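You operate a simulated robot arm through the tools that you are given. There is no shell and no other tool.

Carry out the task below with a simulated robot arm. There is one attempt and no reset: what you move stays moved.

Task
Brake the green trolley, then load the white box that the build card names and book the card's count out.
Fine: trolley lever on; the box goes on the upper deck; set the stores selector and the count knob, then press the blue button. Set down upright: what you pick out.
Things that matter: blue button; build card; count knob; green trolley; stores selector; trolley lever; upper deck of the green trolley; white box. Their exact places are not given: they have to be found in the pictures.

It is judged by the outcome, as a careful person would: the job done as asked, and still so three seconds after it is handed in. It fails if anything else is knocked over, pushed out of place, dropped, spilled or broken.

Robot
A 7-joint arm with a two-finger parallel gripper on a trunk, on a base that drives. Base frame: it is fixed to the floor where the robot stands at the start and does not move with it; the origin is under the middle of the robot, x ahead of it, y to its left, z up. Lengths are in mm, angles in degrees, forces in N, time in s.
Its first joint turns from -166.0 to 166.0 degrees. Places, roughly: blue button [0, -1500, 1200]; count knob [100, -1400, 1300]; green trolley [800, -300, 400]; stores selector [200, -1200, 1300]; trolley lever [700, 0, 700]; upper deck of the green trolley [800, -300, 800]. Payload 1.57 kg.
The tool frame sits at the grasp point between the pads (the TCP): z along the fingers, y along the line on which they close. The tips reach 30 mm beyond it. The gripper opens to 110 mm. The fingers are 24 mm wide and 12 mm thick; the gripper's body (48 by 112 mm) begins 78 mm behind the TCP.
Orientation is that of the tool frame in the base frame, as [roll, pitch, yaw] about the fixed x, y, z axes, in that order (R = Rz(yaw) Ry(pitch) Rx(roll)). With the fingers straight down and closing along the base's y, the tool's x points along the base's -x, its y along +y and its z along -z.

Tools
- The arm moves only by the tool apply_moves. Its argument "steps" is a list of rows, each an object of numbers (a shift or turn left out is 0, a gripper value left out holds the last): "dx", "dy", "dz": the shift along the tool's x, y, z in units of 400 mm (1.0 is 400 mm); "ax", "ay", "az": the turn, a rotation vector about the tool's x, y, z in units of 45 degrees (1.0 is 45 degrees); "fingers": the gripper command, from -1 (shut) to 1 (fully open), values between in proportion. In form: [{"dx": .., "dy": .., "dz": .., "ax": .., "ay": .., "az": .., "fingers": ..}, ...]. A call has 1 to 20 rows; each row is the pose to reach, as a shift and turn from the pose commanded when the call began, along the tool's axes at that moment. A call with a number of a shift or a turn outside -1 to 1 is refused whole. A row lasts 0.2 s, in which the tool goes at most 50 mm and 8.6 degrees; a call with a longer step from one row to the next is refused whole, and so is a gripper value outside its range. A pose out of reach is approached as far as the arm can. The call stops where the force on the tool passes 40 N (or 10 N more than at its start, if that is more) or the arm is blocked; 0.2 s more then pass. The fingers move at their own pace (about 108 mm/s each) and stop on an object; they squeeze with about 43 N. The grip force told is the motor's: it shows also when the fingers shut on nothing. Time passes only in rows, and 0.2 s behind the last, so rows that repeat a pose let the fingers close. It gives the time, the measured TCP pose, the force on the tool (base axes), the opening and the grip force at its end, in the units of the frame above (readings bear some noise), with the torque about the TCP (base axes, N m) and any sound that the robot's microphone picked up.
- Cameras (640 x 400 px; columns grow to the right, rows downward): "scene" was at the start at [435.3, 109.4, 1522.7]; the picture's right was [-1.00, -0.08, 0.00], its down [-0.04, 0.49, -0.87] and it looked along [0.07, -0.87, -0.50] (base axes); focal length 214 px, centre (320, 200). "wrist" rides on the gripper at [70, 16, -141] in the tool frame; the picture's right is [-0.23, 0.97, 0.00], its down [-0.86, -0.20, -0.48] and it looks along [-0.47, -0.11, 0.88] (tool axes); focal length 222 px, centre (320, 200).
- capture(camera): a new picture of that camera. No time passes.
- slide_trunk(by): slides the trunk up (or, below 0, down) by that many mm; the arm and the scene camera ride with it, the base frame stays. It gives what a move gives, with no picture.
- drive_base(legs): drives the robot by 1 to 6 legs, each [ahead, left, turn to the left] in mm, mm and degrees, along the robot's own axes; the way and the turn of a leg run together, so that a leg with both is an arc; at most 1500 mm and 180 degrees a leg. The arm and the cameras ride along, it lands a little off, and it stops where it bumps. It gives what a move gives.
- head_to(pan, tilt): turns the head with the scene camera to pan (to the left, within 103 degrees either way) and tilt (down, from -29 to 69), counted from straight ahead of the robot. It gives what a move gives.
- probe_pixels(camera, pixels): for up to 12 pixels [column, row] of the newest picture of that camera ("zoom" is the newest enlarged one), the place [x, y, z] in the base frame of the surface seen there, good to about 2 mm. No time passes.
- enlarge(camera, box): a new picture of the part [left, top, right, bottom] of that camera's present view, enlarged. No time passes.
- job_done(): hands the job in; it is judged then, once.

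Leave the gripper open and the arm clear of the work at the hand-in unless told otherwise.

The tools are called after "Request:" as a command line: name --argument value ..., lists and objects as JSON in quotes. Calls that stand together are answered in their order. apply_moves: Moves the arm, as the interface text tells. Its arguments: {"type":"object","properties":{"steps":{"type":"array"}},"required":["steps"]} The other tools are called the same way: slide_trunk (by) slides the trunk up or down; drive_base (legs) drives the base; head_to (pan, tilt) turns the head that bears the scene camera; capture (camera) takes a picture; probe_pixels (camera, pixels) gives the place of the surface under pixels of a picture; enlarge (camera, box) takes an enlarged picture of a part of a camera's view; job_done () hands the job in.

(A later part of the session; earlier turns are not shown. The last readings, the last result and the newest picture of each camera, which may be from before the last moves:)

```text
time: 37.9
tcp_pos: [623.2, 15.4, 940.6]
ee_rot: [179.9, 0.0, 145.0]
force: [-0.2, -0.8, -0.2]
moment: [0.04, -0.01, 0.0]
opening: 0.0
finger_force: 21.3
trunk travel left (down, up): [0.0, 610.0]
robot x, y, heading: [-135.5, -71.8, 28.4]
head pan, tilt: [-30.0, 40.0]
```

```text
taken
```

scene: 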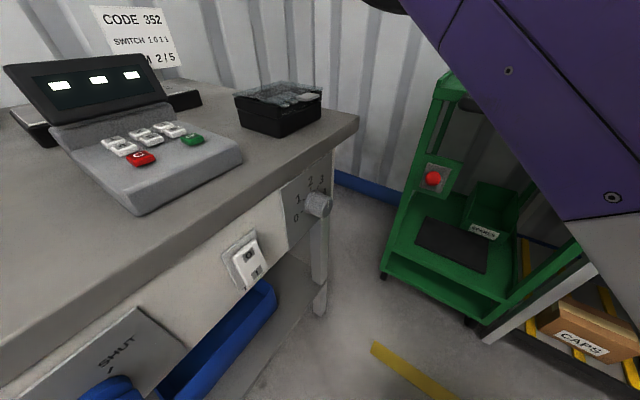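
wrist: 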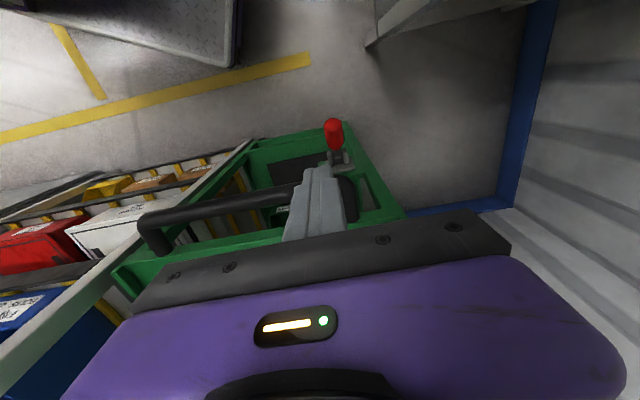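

Yaw is done (145°). The tilt call was refused for too big a step; I redo it in smaller rows together with a 22 mm sideways shift.

Request:
apply_moves --steps '[{"ay": -0.15, "dy": 0.02, "dx": 0.02}, {"ay": -0.3, "dy": 0.04, "dx": 0.03}, {"ay": -0.45, "dy": 0.055, "dx": 0.03}, {"ay": -0.555, "dy": 0.055, "dx": 0.03}]'

Request:
capture --camera "wrist"

Request:
capture --camera "scene"

```text
time: 38.9
tcp_pos: [626.7, 40.2, 938.5]
ee_rot: [180.0, 25.1, 145.0]
force: [-0.2, 0.1, 0.3]
moment: [0.0, 0.03, -0.02]
opening: 0.0
finger_force: 21.4
trunk travel left (down, up): [0.0, 610.0]
robot x, y, heading: [-133.6, -73.0, 28.6]
head pan, tilt: [-30.0, 40.0]
```

```text
taken
```

wrist: 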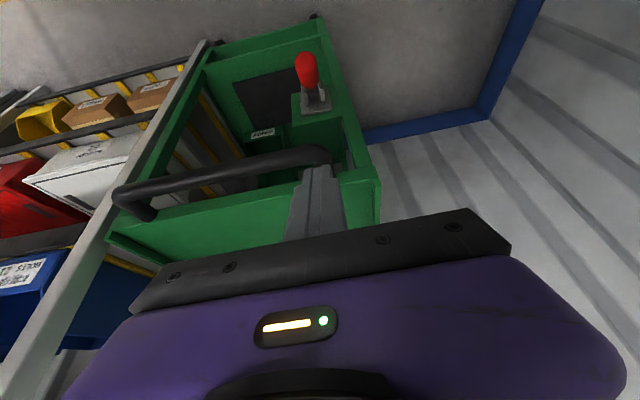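

```text
taken
```

scene: 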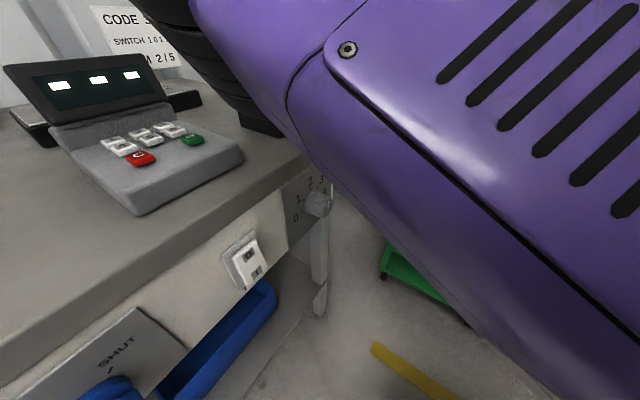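

The upper arm has swung and the elbow (ribbed black at (210,60)) has come down toward the bench. I measure its clearance to the tray and bench.

Request:
probe_pixels --camera "scene" --pixels '[[180, 30], [210, 70], [240, 105], [280, 110], [262, 128], [330, 180], [400, 220], [460, 310], [300, 80], [420, 40], [560, 300], [348, 48]]'

```text
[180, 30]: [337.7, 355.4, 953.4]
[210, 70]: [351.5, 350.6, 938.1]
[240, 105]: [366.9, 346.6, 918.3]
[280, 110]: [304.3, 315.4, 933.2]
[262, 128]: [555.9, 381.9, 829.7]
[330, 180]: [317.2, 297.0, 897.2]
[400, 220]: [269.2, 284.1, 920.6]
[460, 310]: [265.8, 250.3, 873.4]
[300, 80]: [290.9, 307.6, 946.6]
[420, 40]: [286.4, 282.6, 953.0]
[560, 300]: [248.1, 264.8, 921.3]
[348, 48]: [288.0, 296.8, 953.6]
```

The elbow is only ~70 mm from the bench front, so I'd rather keep the shoulder high: raise the trunk 300 mm and reach down with the arm, so that the elbow stays above the bench items.

Request:
slide_trunk --by 300

Request:
apply_moves --steps '[{"dz": 0.1, "dx": 0.047}, {"dz": 0.2, "dx": 0.094}, {"dz": 0.3, "dx": 0.14}, {"dz": 0.4, "dx": 0.187}, {"dz": 0.5, "dx": 0.234}, {"dz": 0.6, "dx": 0.281}, {"dz": 0.679, "dx": 0.318}]'

Request:
capture --camera "scene"

Request:
capture --camera "wrist"

```text
time: 41.9
tcp_pos: [626.6, 40.5, 1239.3]
ee_rot: [-180.0, 25.0, 145.0]
force: [0.4, 0.5, -0.5]
moment: [0.01, -0.01, 0.0]
opening: 0.0
finger_force: 21.3
trunk travel left (down, up): [-300.0, 310.0]
robot x, y, heading: [-131.6, -72.6, 28.4]
head pan, tilt: [-30.0, 40.0]
```

```text
time: 43.5
tcp_pos: [627.0, 43.3, 937.9]
ee_rot: [180.0, 25.0, 145.0]
force: [-0.4, 0.2, -0.8]
moment: [0.02, -0.01, -0.01]
opening: 0.0
finger_force: 21.0
trunk travel left (down, up): [-300.0, 310.0]
robot x, y, heading: [-134.1, -69.5, 28.5]
head pan, tilt: [-30.0, 40.0]
```

```text
taken
```

scene: 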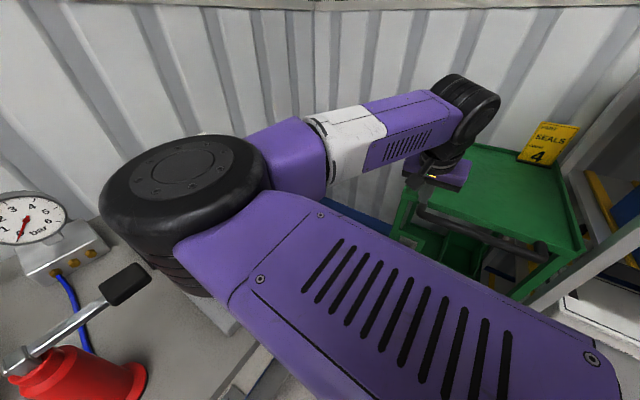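

```text
taken
```

wrist: 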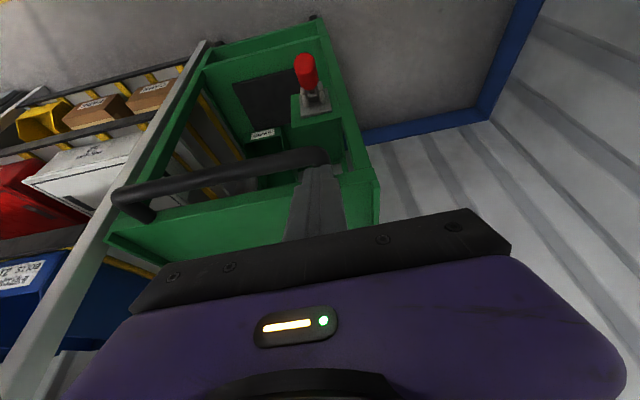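

Now the elbow is visible at (185,200). I measure its height and closeness to bench items.

Request:
probe_pixels --camera "scene" --pixels '[[180, 180], [110, 200], [150, 260], [190, 285], [240, 310], [300, 380], [125, 280], [40, 220], [250, 370], [350, 150], [465, 110], [440, 180]]'

```text
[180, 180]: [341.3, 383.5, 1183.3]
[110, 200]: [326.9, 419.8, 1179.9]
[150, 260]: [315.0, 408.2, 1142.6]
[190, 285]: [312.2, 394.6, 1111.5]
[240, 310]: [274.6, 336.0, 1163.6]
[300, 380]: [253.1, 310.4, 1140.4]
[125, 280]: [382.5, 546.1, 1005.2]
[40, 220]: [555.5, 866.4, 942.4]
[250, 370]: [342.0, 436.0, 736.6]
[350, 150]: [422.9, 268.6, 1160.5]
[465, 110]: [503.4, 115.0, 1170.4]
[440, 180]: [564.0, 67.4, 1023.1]
```

The elbow bottom is at ~1100, the nearest tall item (the black handle) at 1005 and 150 mm away horizontally. I lower the tool by another 150 mm.

Request:
apply_moves --steps '[{"dz": 0.085, "dx": 0.04}, {"dz": 0.17, "dx": 0.08}, {"dz": 0.255, "dx": 0.12}, {"dz": 0.339, "dx": 0.159}]'

Request:
capture --camera "scene"

Request:
capture --camera "wrist"

```text
time: 44.5
tcp_pos: [625.4, 40.3, 790.3]
ee_rot: [180.0, 25.1, 144.9]
force: [-0.6, 0.0, -0.8]
moment: [-0.01, -0.03, 0.02]
opening: 0.0
finger_force: 21.6
trunk travel left (down, up): [-300.0, 310.0]
robot x, y, heading: [-131.1, -76.2, 28.4]
head pan, tilt: [-30.0, 40.0]
```

```text
taken
```

scene: 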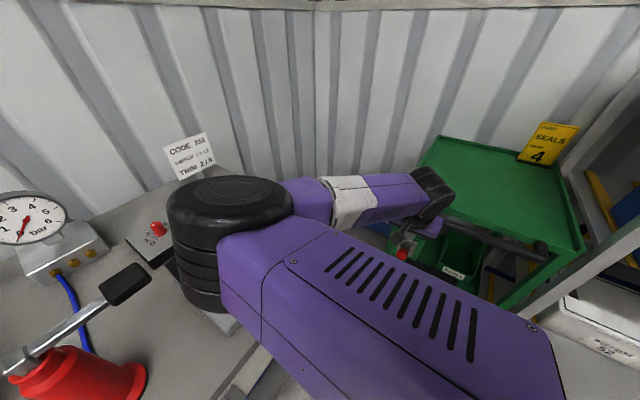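

```text
taken
```

wrist: 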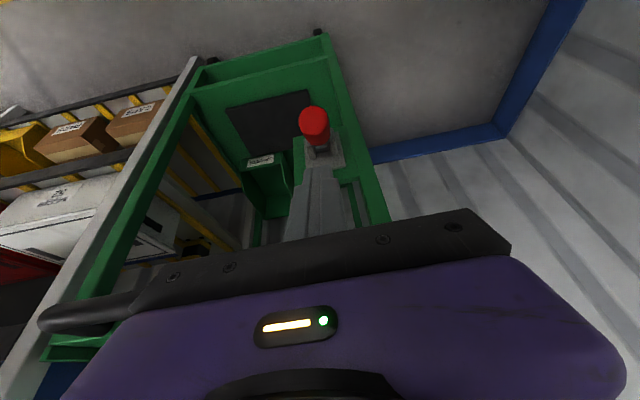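

Elbow check again before the final approach.

Request:
probe_pixels --camera "scene" --pixels '[[200, 305], [185, 270], [215, 310], [240, 190], [280, 340], [125, 280], [165, 245], [402, 250], [430, 185], [220, 325]]'

Request:
enlarge --camera "scene" --box '[350, 150, 510, 290]'

```text
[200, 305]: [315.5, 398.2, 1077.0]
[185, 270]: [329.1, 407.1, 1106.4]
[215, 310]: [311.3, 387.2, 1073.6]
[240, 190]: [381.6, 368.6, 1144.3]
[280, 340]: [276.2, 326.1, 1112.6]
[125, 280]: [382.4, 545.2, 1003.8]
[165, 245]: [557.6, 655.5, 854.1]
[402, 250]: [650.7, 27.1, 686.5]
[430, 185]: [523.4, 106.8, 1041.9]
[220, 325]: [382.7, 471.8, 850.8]
```

```text
2.86 times, centred on (430, 220) of scene
```

zoom: 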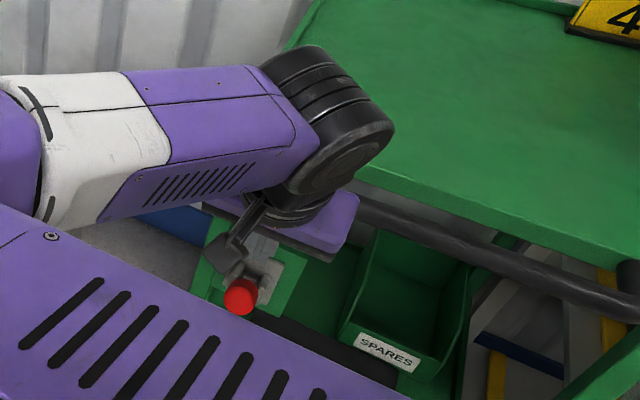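

Elbow clears. Now I bring the fingertips just above the red grip (tip at about z 698, 12 mm further inward).

Request:
apply_moves --steps '[{"dz": 0.08, "dx": 0.021}, {"dz": 0.16, "dx": 0.042}]'

Request:
capture --camera "wrist"

Request:
enlarge --camera "scene" --box '[350, 190, 470, 290]'

```text
time: 45.1
tcp_pos: [635.9, 33.9, 726.6]
ee_rot: [-179.9, 25.0, 145.1]
force: [0.0, 0.2, 0.5]
moment: [0.0, -0.01, -0.02]
opening: 0.0
finger_force: 21.0
trunk travel left (down, up): [-300.0, 310.0]
robot x, y, heading: [-130.4, -68.5, 28.5]
head pan, tilt: [-30.0, 40.0]
```

```text
taken
```

wrist: 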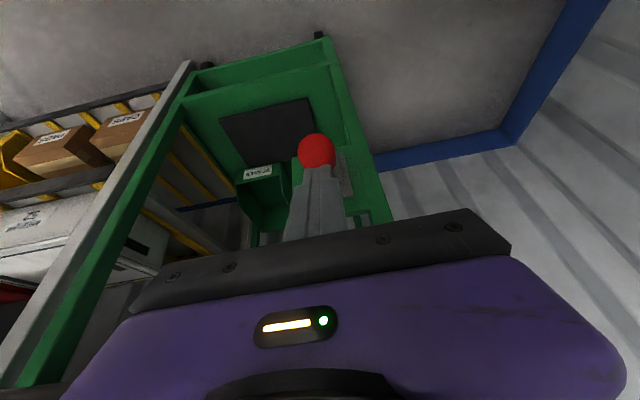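

```text
4.00 times, centred on (410, 240) of scene
```

zoom: 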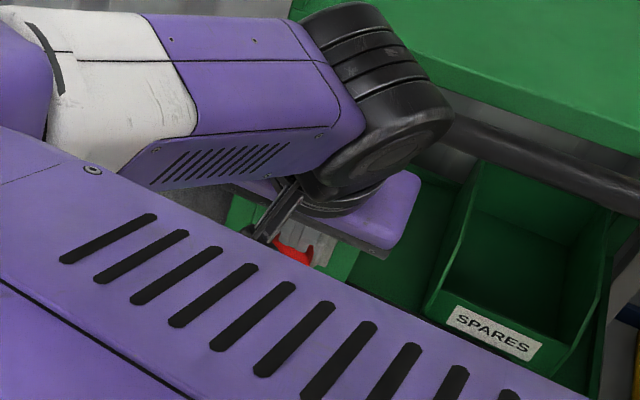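

The fingertips are just above the red grip (tip ≈ (646,27,700)). Now I press straight down in small steps, with the force guard.

Request:
apply_moves --steps '[{"dz": 0.023, "dx": 0.0106}, {"dz": 0.045, "dx": 0.021}, {"dz": 0.068, "dx": 0.032}, {"dz": 0.09, "dx": 0.042}, {"dz": 0.113, "dx": 0.053}]'

Request:
capture --camera "wrist"

```text
time: 45.6
tcp_pos: [630.9, 36.1, 713.1]
ee_rot: [-180.0, 24.6, 145.1]
force: [-18.2, 9.1, 19.2]
moment: [0.05, 0.32, -0.11]
opening: 0.0
finger_force: 21.6
trunk travel left (down, up): [-300.0, 310.0]
robot x, y, heading: [-135.1, -73.1, 28.5]
head pan, tilt: [-30.0, 40.0]
stopped in row 2: the force on the tool passed its limit at 57 N (the readings are from after the stop); the commanded pose is now the measured one
```

```text
taken
```

wrist: 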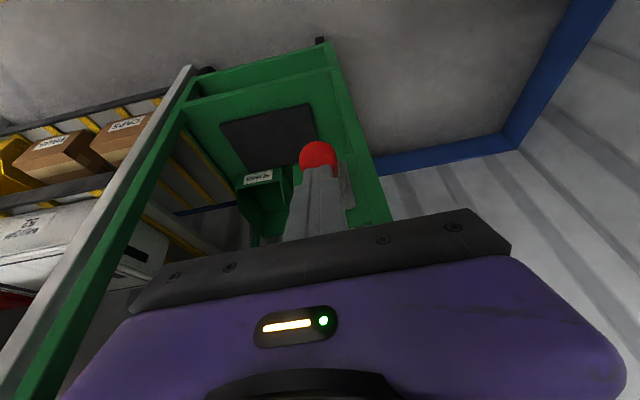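

The push stopped at 57 N after about 13 mm. I check whether the lever moved at all, using the enlarged wrist view and scene view.

Request:
apply_moves --steps '[{"dz": -0.06, "dx": -0.0}, {"dz": -0.12, "dx": 0.0}]'

Request:
capture --camera "wrist"

Request:
enlarge --camera "wrist" --box '[260, 90, 400, 190]'

Request:
enlarge --camera "scene" --box '[350, 190, 470, 290]'

```text
time: 46.2
tcp_pos: [615.9, 49.4, 755.5]
ee_rot: [-180.0, 24.7, 145.1]
force: [0.0, -0.1, -0.1]
moment: [-0.01, 0.01, 0.01]
opening: 0.0
finger_force: 21.0
trunk travel left (down, up): [-300.0, 310.0]
robot x, y, heading: [-135.5, -73.3, 28.6]
head pan, tilt: [-30.0, 40.0]
```

```text
taken
```

wrist: 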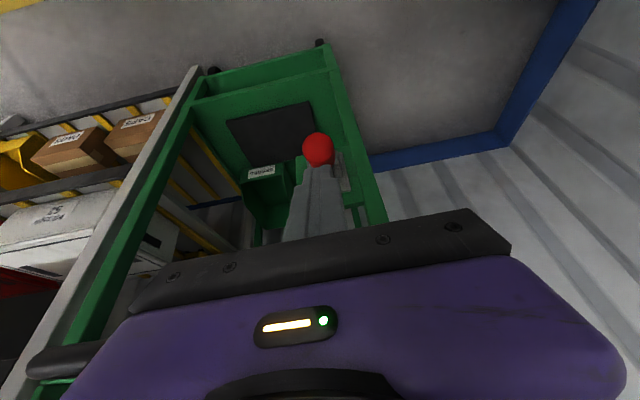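

```text
4.00 times, centred on (330, 140) of wrist
```

zoom: 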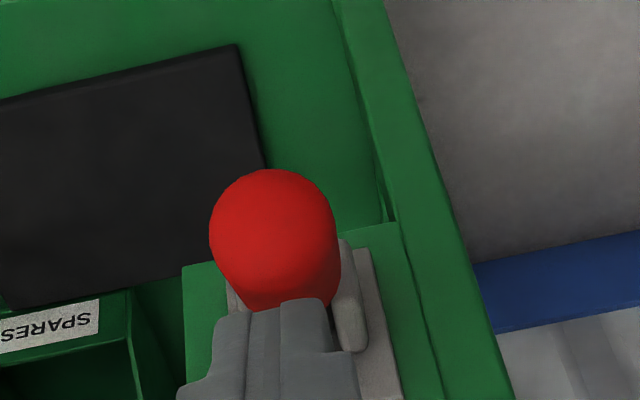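

```text
4.00 times, centred on (410, 240) of scene
```

zoom: 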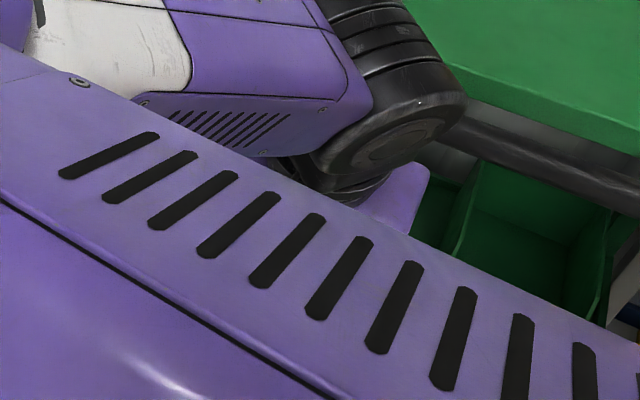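

Let me probe the red grip in the enlarged wrist picture to see whether it has moved.

Request:
enlarge --camera "wrist" --box '[260, 90, 400, 190]'

Request:
probe_pixels --camera "zoom" --pixels '[[275, 230], [240, 230], [310, 230], [275, 190], [275, 275], [330, 280], [350, 300], [370, 280], [260, 340], [210, 300]]'

```text
4.00 times, centred on (330, 140) of wrist
```

zoom: 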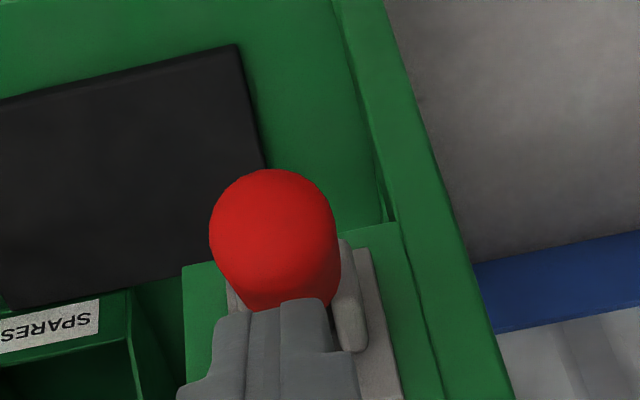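

```text
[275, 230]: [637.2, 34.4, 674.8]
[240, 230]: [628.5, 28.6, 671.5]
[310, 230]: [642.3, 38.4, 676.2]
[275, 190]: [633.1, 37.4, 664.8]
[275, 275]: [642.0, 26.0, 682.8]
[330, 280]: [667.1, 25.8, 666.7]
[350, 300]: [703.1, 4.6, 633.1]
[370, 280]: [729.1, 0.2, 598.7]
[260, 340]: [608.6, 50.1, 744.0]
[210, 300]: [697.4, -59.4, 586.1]
```

The grip moved at most a few mm; the fingertip contacted only the rounded end and slid outward. I'll shift the fingertip ~25 mm further inward over the grip's body, then press more slowly.

Request:
apply_moves --steps '[{"dx": -0.044, "dz": 0.054, "dy": -0.002}, {"dx": -0.088, "dz": 0.109, "dy": -0.005}]'

Request:
apply_moves --steps '[{"dz": 0.009, "dx": 0.0042}, {"dz": 0.018, "dx": 0.0084}, {"dz": 0.027, "dx": 0.0126}, {"dz": 0.036, "dx": 0.0168}, {"dz": 0.045, "dx": 0.021}, {"dz": 0.054, "dx": 0.0252}, {"dz": 0.063, "dx": 0.0294}, {"dz": 0.072, "dx": 0.0336}, {"dz": 0.081, "dx": 0.0378}, {"dz": 0.09, "dx": 0.042}]'

Request:
capture --camera "wrist"

```text
time: 46.8
tcp_pos: [655.8, 16.6, 729.9]
ee_rot: [179.9, 24.7, 145.2]
force: [0.0, 0.2, -0.3]
moment: [0.01, -0.01, 0.02]
opening: 0.1
finger_force: 21.0
trunk travel left (down, up): [-300.0, 310.0]
robot x, y, heading: [-130.9, -74.6, 28.4]
head pan, tilt: [-30.0, 40.0]
```

```text
time: 49.0
tcp_pos: [655.2, 16.7, 691.0]
ee_rot: [-179.9, 24.7, 145.1]
force: [0.4, -0.8, 0.3]
moment: [-0.04, -0.01, 0.03]
opening: 0.0
finger_force: 21.0
trunk travel left (down, up): [-300.0, 310.0]
robot x, y, heading: [-133.7, -69.9, 28.7]
head pan, tilt: [-30.0, 40.0]
```

```text
taken
```

wrist: 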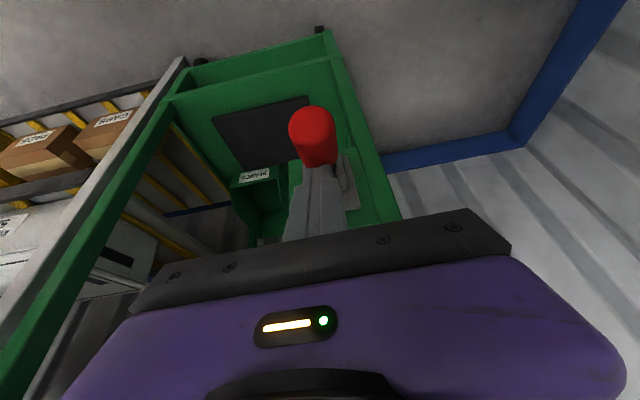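

The tool went down 39 mm with no lasting force. I probe the grip to see whether the lever followed.

Request:
enlarge --camera "wrist" --box '[260, 80, 400, 190]'

Request:
probe_pixels --camera "zoom" --pixels '[[235, 160], [215, 150], [260, 150], [235, 220], [260, 280], [235, 290], [215, 250], [390, 300], [230, 330], [300, 330]]'

```text
3.64 times, centred on (330, 135) of wrist
```

zoom: 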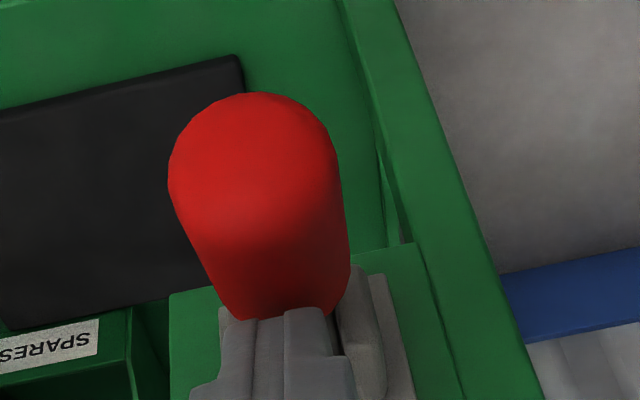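

```text
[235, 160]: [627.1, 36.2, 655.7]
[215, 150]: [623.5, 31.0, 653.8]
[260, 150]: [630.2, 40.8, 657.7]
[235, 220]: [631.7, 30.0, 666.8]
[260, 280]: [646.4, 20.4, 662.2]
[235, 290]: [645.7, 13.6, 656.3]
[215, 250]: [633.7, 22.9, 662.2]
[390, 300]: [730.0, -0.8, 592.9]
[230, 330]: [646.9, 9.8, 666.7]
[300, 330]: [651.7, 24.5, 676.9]
```

The lever has turned down (end now at (627,36,656)). It moves freely when pressed slowly, so I continue down.

Request:
apply_moves --steps '[{"dz": 0.009, "dx": 0.0042}, {"dz": 0.018, "dx": 0.0084}, {"dz": 0.027, "dx": 0.0126}, {"dz": 0.036, "dx": 0.0168}, {"dz": 0.045, "dx": 0.021}, {"dz": 0.054, "dx": 0.0252}, {"dz": 0.063, "dx": 0.0294}, {"dz": 0.072, "dx": 0.0336}, {"dz": 0.081, "dx": 0.0378}, {"dz": 0.09, "dx": 0.042}, {"dz": 0.099, "dx": 0.0462}, {"dz": 0.108, "dx": 0.0504}, {"dz": 0.117, "dx": 0.0546}, {"dz": 0.126, "dx": 0.0588}, {"dz": 0.135, "dx": 0.063}]'

Request:
capture --camera "wrist"

Request:
enlarge --camera "wrist" --box '[260, 60, 400, 190]'

```text
time: 52.1
tcp_pos: [656.1, 18.3, 638.2]
ee_rot: [-179.9, 25.0, 145.3]
force: [-16.2, 8.4, 24.7]
moment: [-0.1, 0.04, -0.16]
opening: 0.0
finger_force: 21.3
trunk travel left (down, up): [-300.0, 310.0]
robot x, y, heading: [-134.7, -70.1, 28.6]
head pan, tilt: [-30.0, 40.0]
stopped in row 15: the force on the tool passed its limit at 48 N (the readings are from after the stop); the commanded pose is now the measured one
```

```text
taken
```

wrist: 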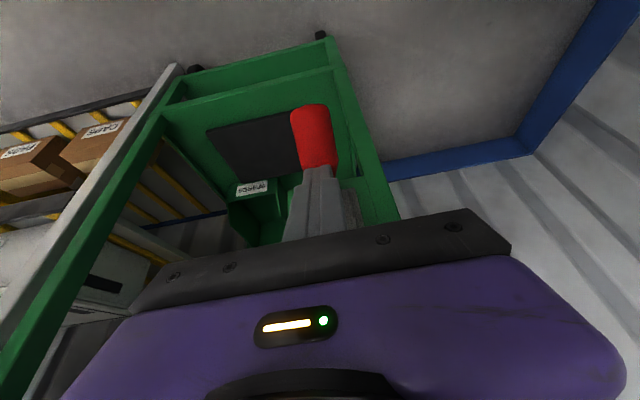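

```text
3.08 times, centred on (330, 125) of wrist
```

zoom: 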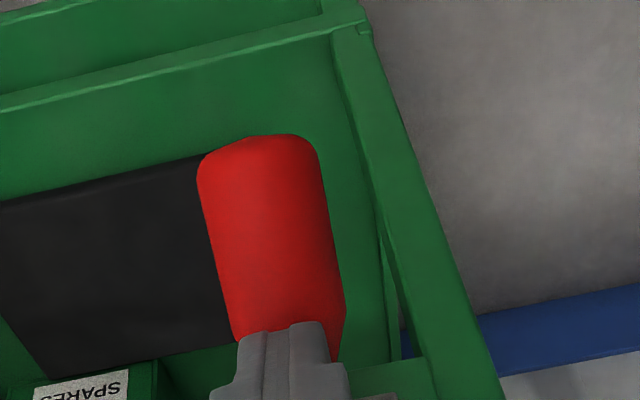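

The push met resistance (48 N) at tip z ≈ 611. I probe the grip to get the lever's angle.

Request:
probe_pixels --camera "zoom" --pixels '[[260, 150], [260, 200], [265, 250], [270, 310], [230, 250], [305, 250], [240, 140], [300, 150]]'

Request:
apply_moves --steps '[{"dx": 0.0, "dz": -0.05}, {"dx": 0.02, "dz": -0.1}, {"dx": 0.04, "dz": -0.2}]'

Request:
enlarge --camera "wrist" --box '[260, 60, 400, 190]'

Request:
probe_pixels --camera "zoom" --pixels '[[250, 200], [250, 240], [250, 280], [250, 300], [320, 290]]'

```text
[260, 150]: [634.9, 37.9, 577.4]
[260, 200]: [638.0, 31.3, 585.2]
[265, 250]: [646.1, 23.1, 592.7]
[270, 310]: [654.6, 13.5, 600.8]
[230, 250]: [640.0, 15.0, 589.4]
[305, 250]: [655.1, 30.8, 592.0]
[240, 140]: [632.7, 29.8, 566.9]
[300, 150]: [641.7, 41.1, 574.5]
```

```text
time: 52.9
tcp_pos: [616.6, 44.4, 701.4]
ee_rot: [-179.9, 24.9, 145.0]
force: [-0.5, -0.2, -0.8]
moment: [-0.02, 0.04, 0.03]
opening: 0.1
finger_force: 21.0
trunk travel left (down, up): [-300.0, 310.0]
robot x, y, heading: [-131.4, -73.0, 28.3]
head pan, tilt: [-30.0, 40.0]
```

```text
3.08 times, centred on (330, 125) of wrist
```

zoom: 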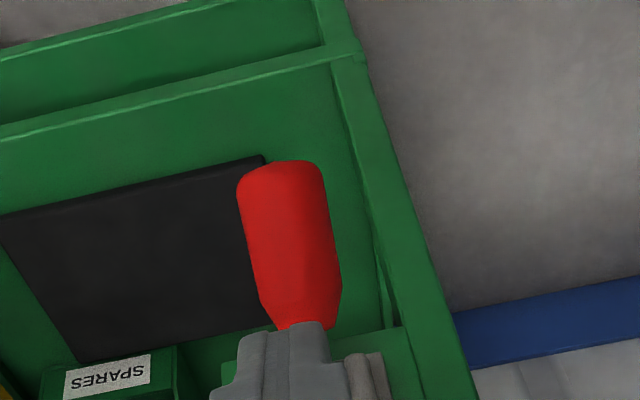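

```text
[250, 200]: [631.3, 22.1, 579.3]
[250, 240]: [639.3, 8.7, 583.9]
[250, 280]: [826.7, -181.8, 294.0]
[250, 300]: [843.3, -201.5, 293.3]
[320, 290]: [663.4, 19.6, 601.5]
```

The lever now slopes about 33° below level and stays there after I backed off. I press once more nearer its end to make sure it is at its stop.

Request:
apply_moves --steps '[{"dx": 0.003, "dz": 0.073}, {"dx": 0.007, "dz": 0.146}]'

Request:
apply_moves --steps '[{"dz": 0.018, "dx": 0.0084}, {"dz": 0.036, "dx": 0.0168}, {"dz": 0.045, "dx": 0.021}, {"dz": 0.054, "dx": 0.0252}, {"dz": 0.063, "dx": 0.0294}, {"dz": 0.072, "dx": 0.0336}, {"dz": 0.081, "dx": 0.0378}, {"dz": 0.09, "dx": 0.042}]'

Request:
enlarge --camera "wrist" --box '[260, 60, 400, 190]'

Request:
probe_pixels --camera "zoom" --pixels '[[260, 150], [260, 200], [265, 250], [270, 300]]'

```text
time: 53.5
tcp_pos: [635.2, 33.0, 646.9]
ee_rot: [-180.0, 25.0, 145.2]
force: [0.3, 0.6, 0.2]
moment: [0.0, 0.01, -0.02]
opening: 0.2
finger_force: 21.1
trunk travel left (down, up): [-300.0, 310.0]
robot x, y, heading: [-133.6, -68.9, 28.4]
head pan, tilt: [-30.0, 40.0]
```

```text
time: 54.9
tcp_pos: [635.0, 34.3, 619.9]
ee_rot: [-180.0, 25.1, 145.1]
force: [-15.2, 7.1, 25.1]
moment: [-0.17, -0.17, -0.13]
opening: 0.1
finger_force: 21.4
trunk travel left (down, up): [-300.0, 310.0]
robot x, y, heading: [-131.4, -70.9, 28.6]
head pan, tilt: [-30.0, 40.0]
stopped in row 6: the force on the tool passed its limit at 48 N (the readings are from after the stop); the commanded pose is now the measured one
```

```text
3.08 times, centred on (330, 125) of wrist
```

zoom: 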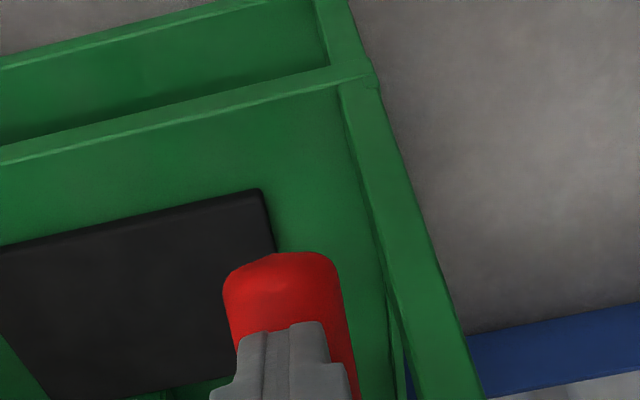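

```text
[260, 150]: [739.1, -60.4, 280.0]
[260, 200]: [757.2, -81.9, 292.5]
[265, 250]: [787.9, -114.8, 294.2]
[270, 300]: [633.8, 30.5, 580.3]
```

The tip stopped at the same height (z ≈ 593) with firm resistance: the lever is at its lower stop, the brake is on. Now I back the hand out and rise clear of the handle.

Request:
apply_moves --steps '[{"dz": -0.1, "dx": 0.0}, {"dz": -0.2, "dx": -0.02}, {"dz": -0.3, "dx": -0.06}, {"dz": -0.4, "dx": -0.1}, {"dz": -0.5, "dx": -0.14}, {"dz": -0.6, "dx": -0.18}, {"dz": -0.7, "dx": -0.22}, {"dz": -0.8, "dx": -0.26}]'

Request:
capture --camera "wrist"

Request:
capture --camera "scene"

```text
time: 56.9
tcp_pos: [593.6, -1.4, 951.2]
ee_rot: [-179.6, 24.9, 138.2]
force: [0.3, -0.1, 0.5]
moment: [-0.02, -0.02, -0.03]
opening: 0.2
finger_force: 21.2
trunk travel left (down, up): [-300.0, 310.0]
robot x, y, heading: [-133.0, -74.2, 28.6]
head pan, tilt: [-30.0, 40.0]
stopped in row 8: the arm was blocked; the commanded pose is now the measured one
```

```text
taken
```

wrist: 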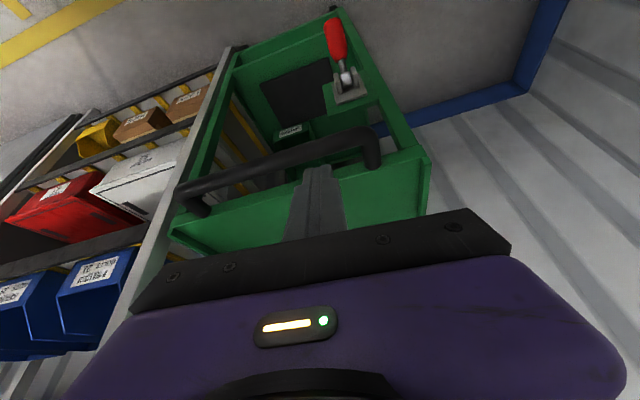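

```text
taken
```

scene: 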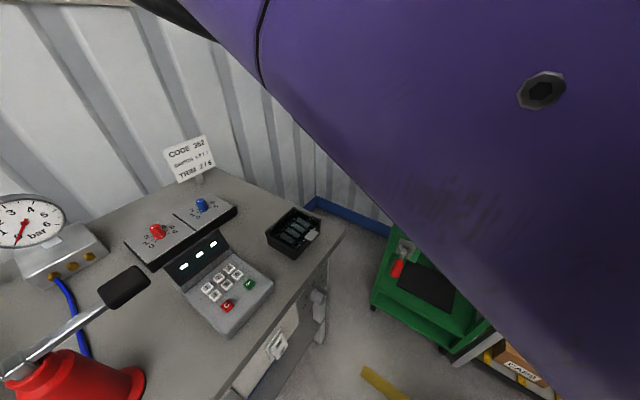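

The arm reported blocked; the upper arm looks very near the head. I un-tilt the hand to bring the wrist outward, in small rows, and check.

Request:
apply_moves --steps '[{"ay": 0.14, "dz": 0.02}, {"ay": 0.28, "dz": 0.04}, {"ay": 0.42, "dz": 0.06}, {"ay": 0.553, "dz": 0.08}]'

Request:
capture --camera "scene"

Request:
probe_pixels --camera "scene" --pixels '[[320, 60], [420, 40], [540, 90], [500, 200], [450, 150], [560, 250], [600, 330], [270, 30], [180, 10]]'

```text
time: 57.9
tcp_pos: [602.7, -6.7, 921.8]
ee_rot: [-179.7, -0.1, 138.3]
force: [0.3, 0.3, 0.4]
moment: [-0.03, 0.01, -0.02]
opening: 0.0
finger_force: 21.1
trunk travel left (down, up): [-300.0, 310.0]
robot x, y, heading: [-130.9, -72.1, 28.7]
head pan, tilt: [-30.0, 40.0]
```

```text
taken
```

scene: 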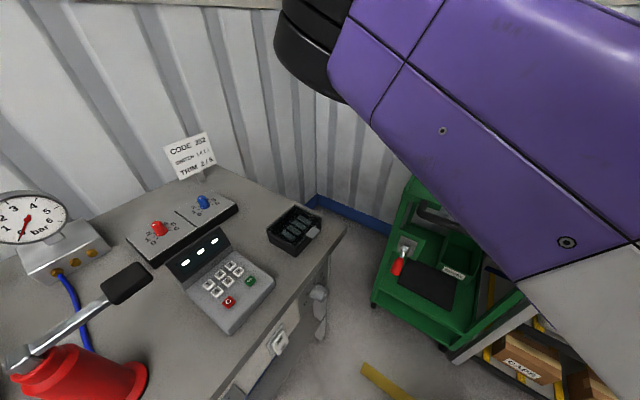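

```text
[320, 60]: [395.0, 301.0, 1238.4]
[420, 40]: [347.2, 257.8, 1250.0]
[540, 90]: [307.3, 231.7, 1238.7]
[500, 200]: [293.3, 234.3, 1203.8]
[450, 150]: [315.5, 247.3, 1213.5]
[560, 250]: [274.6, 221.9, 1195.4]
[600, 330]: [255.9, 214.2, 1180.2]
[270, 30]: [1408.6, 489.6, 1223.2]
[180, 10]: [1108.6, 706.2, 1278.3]
```

The arm is clear, and the red lever is seen pointing down at (400,265). Next I raise the trunk fully, and move the base to a spot from which both the box and the deck can be reached.

Request:
slide_trunk --by 310

Request:
drive_base --legs '[[94, 0, -13.6]]'

Request:
head_to --pan -50 --tilt 40

Request:
capture --camera "scene"

Request:
capture --camera "wrist"

```text
time: 61.0
tcp_pos: [603.6, -9.0, 1231.3]
ee_rot: [-179.8, 0.0, 138.3]
force: [0.5, 0.7, 0.4]
moment: [0.0, -0.03, -0.02]
opening: 0.3
finger_force: 21.0
trunk travel left (down, up): [-610.0, 0.0]
robot x, y, heading: [-131.5, -75.4, 28.3]
head pan, tilt: [-30.0, 40.0]
```

```text
time: 62.2
tcp_pos: [685.0, -148.8, 1231.6]
ee_rot: [-179.7, 0.0, 124.7]
force: [0.6, -0.8, 0.1]
moment: [0.04, -0.03, 0.03]
opening: 0.0
finger_force: 21.4
trunk travel left (down, up): [-610.0, 0.0]
robot x, y, heading: [-46.4, -38.2, 15.0]
head pan, tilt: [-30.0, 40.0]
```

```text
time: 63.1
tcp_pos: [687.1, -147.5, 1231.2]
ee_rot: [-179.8, 0.0, 124.6]
force: [-0.2, -0.1, -0.9]
moment: [-0.01, -0.01, -0.02]
opening: 0.0
finger_force: 21.0
trunk travel left (down, up): [-610.0, 0.0]
robot x, y, heading: [-43.4, -33.4, 15.1]
head pan, tilt: [-50.0, 40.0]
```

```text
taken
```

scene: 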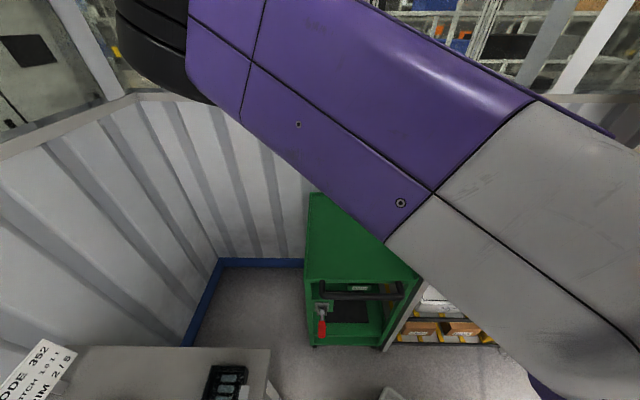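

```text
taken
```

wrist: 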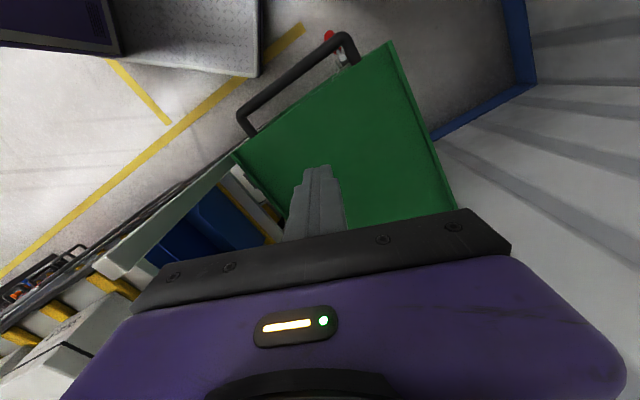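

The trolley stands as before with the lever down. I raise the hand to z≈1440 before going over the rack.

Request:
apply_moves --steps '[{"dz": -0.1}, {"dz": -0.2}, {"dz": -0.3}, {"dz": -0.4}, {"dz": -0.5}]'

Request:
apply_moves --steps '[{"az": -0.18}, {"az": -0.36}, {"az": -0.45}]'

Request:
capture --camera "scene"

Request:
capture --camera "wrist"

```text
time: 64.3
tcp_pos: [685.9, -147.2, 1432.3]
ee_rot: [-179.8, 0.0, 124.6]
force: [0.4, 0.0, 0.6]
moment: [-0.03, -0.02, 0.01]
opening: 0.0
finger_force: 21.4
trunk travel left (down, up): [-610.0, 0.0]
robot x, y, heading: [-47.5, -32.5, 14.7]
head pan, tilt: [-50.0, 40.0]
```

```text
time: 65.1
tcp_pos: [686.3, -147.4, 1430.9]
ee_rot: [-179.7, -0.1, 145.0]
force: [0.5, -0.4, -0.7]
moment: [0.0, 0.0, -0.01]
opening: 0.0
finger_force: 21.0
trunk travel left (down, up): [-610.0, 0.0]
robot x, y, heading: [-45.9, -38.5, 14.9]
head pan, tilt: [-50.0, 40.0]
```

```text
taken
```

scene: 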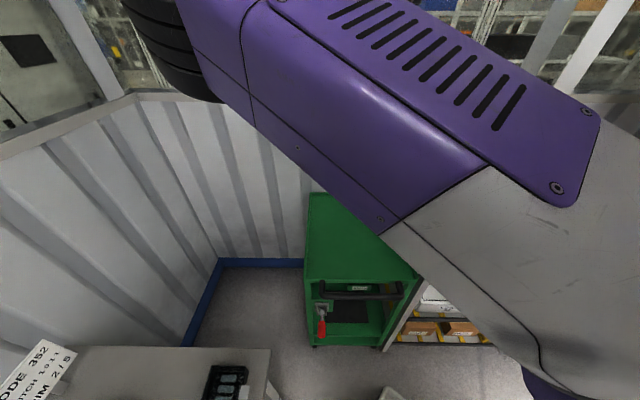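

```text
taken
```

wrist: 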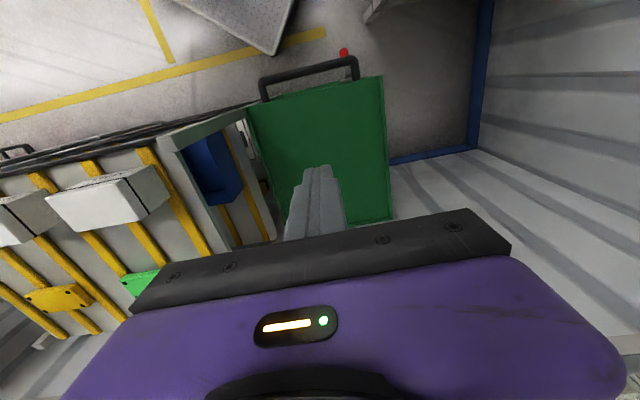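

The hand's axes now match the rack's. The SEALS box is seen at (110,198) in the wrist picture. I enlarge it and measure its corners.

Request:
enlarge --camera "wrist" --box '[0, 130, 200, 330]'

```text
2.00 times, centred on (100, 230) of wrist
```

zoom: 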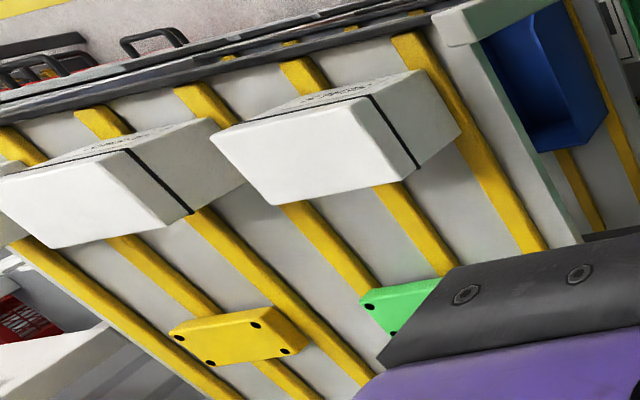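

Request:
probe_pixels --camera "zoom" --pixels '[[216, 137], [275, 202], [360, 102], [396, 178], [305, 150], [432, 76], [456, 130], [410, 120], [425, 95], [300, 105], [330, 100], [400, 82]]'

```text
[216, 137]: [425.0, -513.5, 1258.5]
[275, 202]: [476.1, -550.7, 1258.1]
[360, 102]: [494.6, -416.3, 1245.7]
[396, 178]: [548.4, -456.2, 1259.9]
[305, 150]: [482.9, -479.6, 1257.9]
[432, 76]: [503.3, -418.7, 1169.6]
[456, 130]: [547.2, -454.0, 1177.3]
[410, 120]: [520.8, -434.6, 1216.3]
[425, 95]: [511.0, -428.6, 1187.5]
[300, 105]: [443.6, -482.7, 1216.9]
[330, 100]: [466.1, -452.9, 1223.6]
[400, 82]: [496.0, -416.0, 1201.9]
```

The box top is at z≈1258, centred near (486,-484), about 70 mm deep (front to back) and 121 mm wide, so the fingers must close front-to-back. I turn the hand 90° so its closing line runs along the rack's depth.

Request:
apply_moves --steps '[{"az": -0.18}, {"az": -0.36}, {"az": -0.54}, {"az": -0.72}, {"az": -0.9}, {"az": -1.0}]'

Request:
apply_moves --steps '[{"az": -0.18}, {"az": -0.36}, {"az": -0.54}, {"az": -0.72}, {"az": -0.9}, {"az": -1.0}]'

Request:
capture --camera "wrist"

```text
time: 66.5
tcp_pos: [687.4, -147.4, 1431.3]
ee_rot: [-179.9, -0.3, -170.0]
force: [-0.2, -0.7, 0.0]
moment: [0.01, -0.02, -0.03]
opening: 0.0
finger_force: 21.5
trunk travel left (down, up): [-610.0, 0.0]
robot x, y, heading: [-40.6, -39.2, 14.6]
head pan, tilt: [-50.0, 40.0]
```

```text
time: 67.9
tcp_pos: [687.4, -147.6, 1429.4]
ee_rot: [179.9, -0.2, -124.9]
force: [0.2, 0.0, -0.2]
moment: [0.04, -0.01, -0.01]
opening: 0.0
finger_force: 21.7
trunk travel left (down, up): [-610.0, 0.0]
robot x, y, heading: [-47.1, -37.7, 14.8]
head pan, tilt: [-50.0, 40.0]
```

```text
taken
```

wrist: 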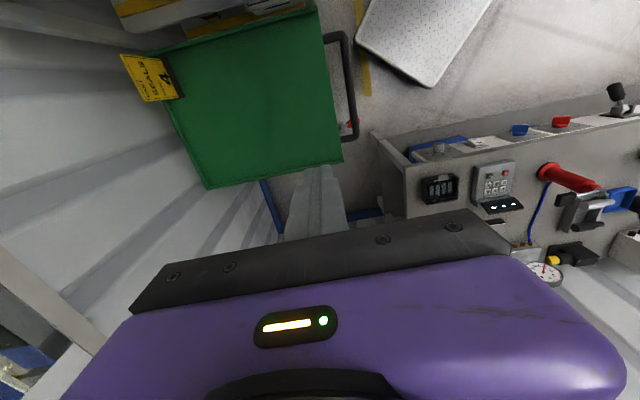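

Yaw is right (-125°). Now I move along the rack (tool +x) about 390 mm to stand above the box, opening the fingers, in two halves.

Request:
apply_moves --steps '[{"dx": 0.1, "dy": -0.007, "fingers": 1}, {"dx": 0.2, "dy": -0.014}, {"dx": 0.3, "dy": -0.021}, {"dx": 0.4, "dy": -0.028}, {"dx": 0.5, "dy": -0.035}]'

Request:
capture --camera "scene"

Request:
capture --camera "wrist"

```text
time: 69.1
tcp_pos: [585.0, -319.7, 1432.1]
ee_rot: [179.8, -0.3, -125.0]
force: [-0.4, -0.1, 0.1]
moment: [-0.01, 0.05, 0.02]
opening: 110.2
finger_force: 0.1
trunk travel left (down, up): [-610.0, 0.0]
robot x, y, heading: [-45.9, -37.7, 14.9]
head pan, tilt: [-50.0, 40.0]
```

```text
taken
```

scene: 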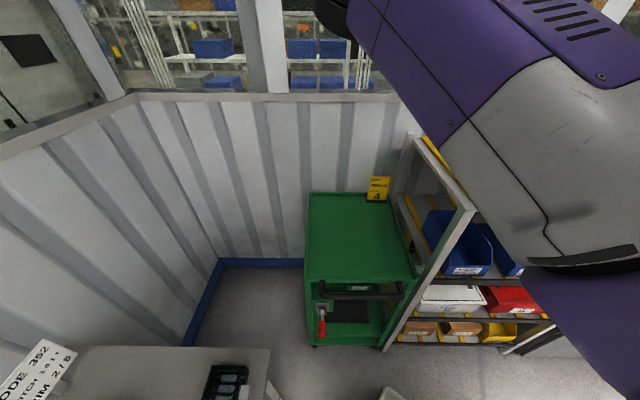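

```text
taken
```

wrist: 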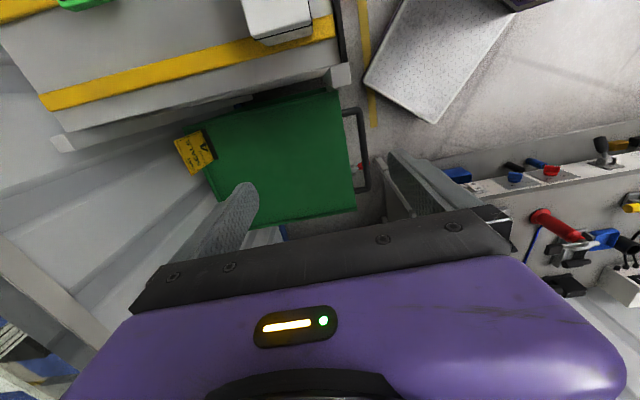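

Fine so far. Second half.

Request:
apply_moves --steps '[{"dx": 0.1, "dy": -0.007}, {"dx": 0.2, "dy": -0.014}, {"dx": 0.3, "dy": -0.021}, {"dx": 0.4, "dy": -0.028}, {"dx": 0.478, "dy": -0.033}]'

Request:
capture --camera "wrist"

Request:
capture --camera "scene"

```text
time: 70.3
tcp_pos: [484.9, -483.9, 1434.4]
ee_rot: [179.9, -0.2, -125.1]
force: [-0.7, 0.2, 0.1]
moment: [0.0, 0.01, 0.01]
opening: 109.8
finger_force: 0.1
trunk travel left (down, up): [-610.0, 0.0]
robot x, y, heading: [-45.7, -33.8, 15.0]
head pan, tilt: [-50.0, 40.0]
```

```text
taken
```

wrist: 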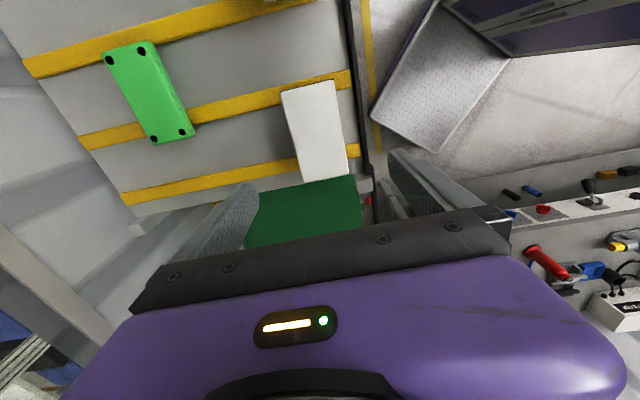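

```text
taken
```

scene: 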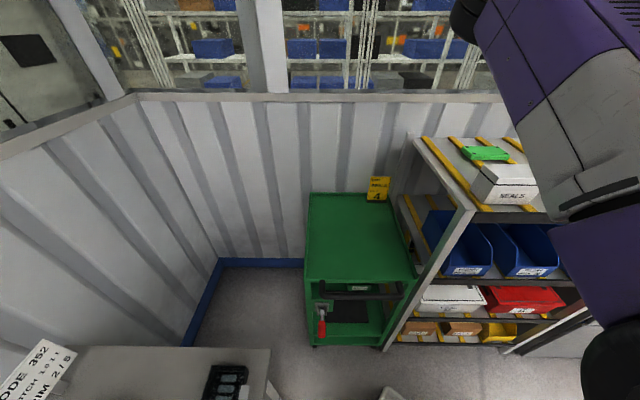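

The box top is visible between the fingers at (315,130). I measure its corners and the shelf slat heights.

Request:
enlarge --camera "wrist" --box '[250, 60, 390, 200]'

Request:
enlarge --camera "scene" --box '[400, 130, 560, 290]'

```text
2.86 times, centred on (320, 130) of wrist
```

zoom: 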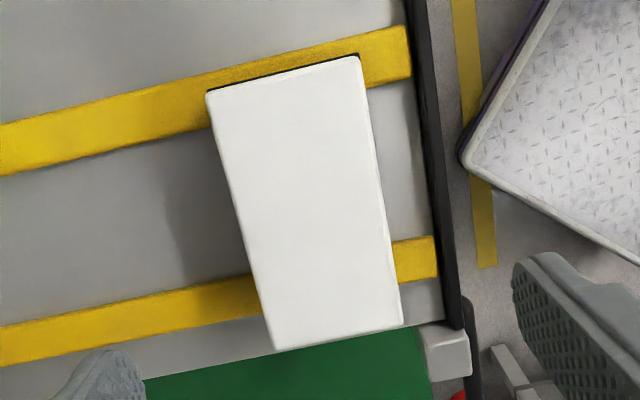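

```text
2.50 times, centred on (480, 210) of scene
```

zoom: 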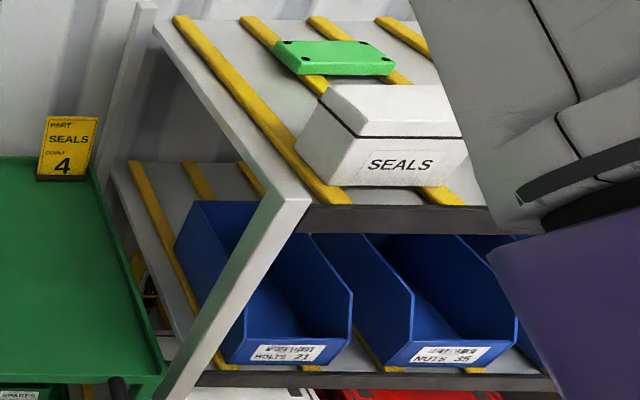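

Request:
enlarge --camera "wrist" --box '[250, 60, 390, 200]'

Request:
probe_pixels --camera "zoom" --pixels '[[211, 96], [354, 60], [398, 320], [278, 345], [305, 200], [120, 120], [385, 55], [180, 310], [415, 260], [150, 220], [400, 130], [437, 180]]'

Request:
enlarge --camera "scene" --box '[460, 150, 540, 220]'

Request:
probe_pixels --camera "zoom" --pixels '[[130, 250], [140, 200], [150, 140], [180, 100], [300, 300], [300, 240], [300, 200], [300, 160], [400, 180], [300, 120], [120, 270], [260, 310]]'

```text
2.86 times, centred on (320, 130) of wrist
```

zoom: 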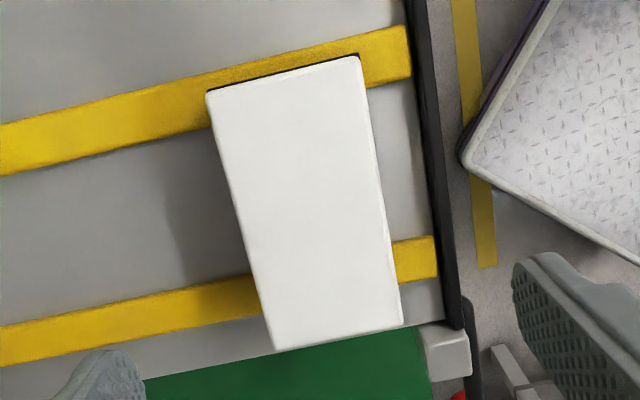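

```text
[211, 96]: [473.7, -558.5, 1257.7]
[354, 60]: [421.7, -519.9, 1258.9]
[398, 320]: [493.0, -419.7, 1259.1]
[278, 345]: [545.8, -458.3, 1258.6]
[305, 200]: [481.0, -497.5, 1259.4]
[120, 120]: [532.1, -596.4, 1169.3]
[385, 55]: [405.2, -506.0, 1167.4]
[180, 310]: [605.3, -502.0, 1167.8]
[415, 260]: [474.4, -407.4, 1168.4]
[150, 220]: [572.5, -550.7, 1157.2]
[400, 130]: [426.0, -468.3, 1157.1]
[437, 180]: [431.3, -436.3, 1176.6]
```

```text
5.71 times, centred on (500, 185) of scene
```

zoom: 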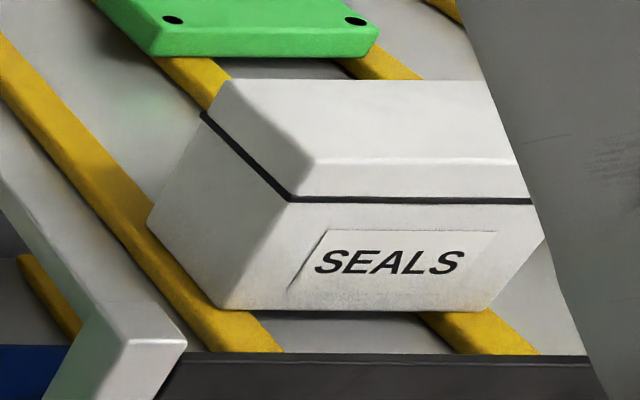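

```text
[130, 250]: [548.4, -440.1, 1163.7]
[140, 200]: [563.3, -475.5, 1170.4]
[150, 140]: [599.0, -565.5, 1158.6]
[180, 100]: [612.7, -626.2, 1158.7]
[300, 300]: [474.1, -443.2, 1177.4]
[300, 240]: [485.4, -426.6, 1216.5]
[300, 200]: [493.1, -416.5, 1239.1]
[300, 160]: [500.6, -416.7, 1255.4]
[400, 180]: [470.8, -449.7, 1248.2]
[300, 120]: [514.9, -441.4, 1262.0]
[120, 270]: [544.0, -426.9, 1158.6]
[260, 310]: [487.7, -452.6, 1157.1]
```

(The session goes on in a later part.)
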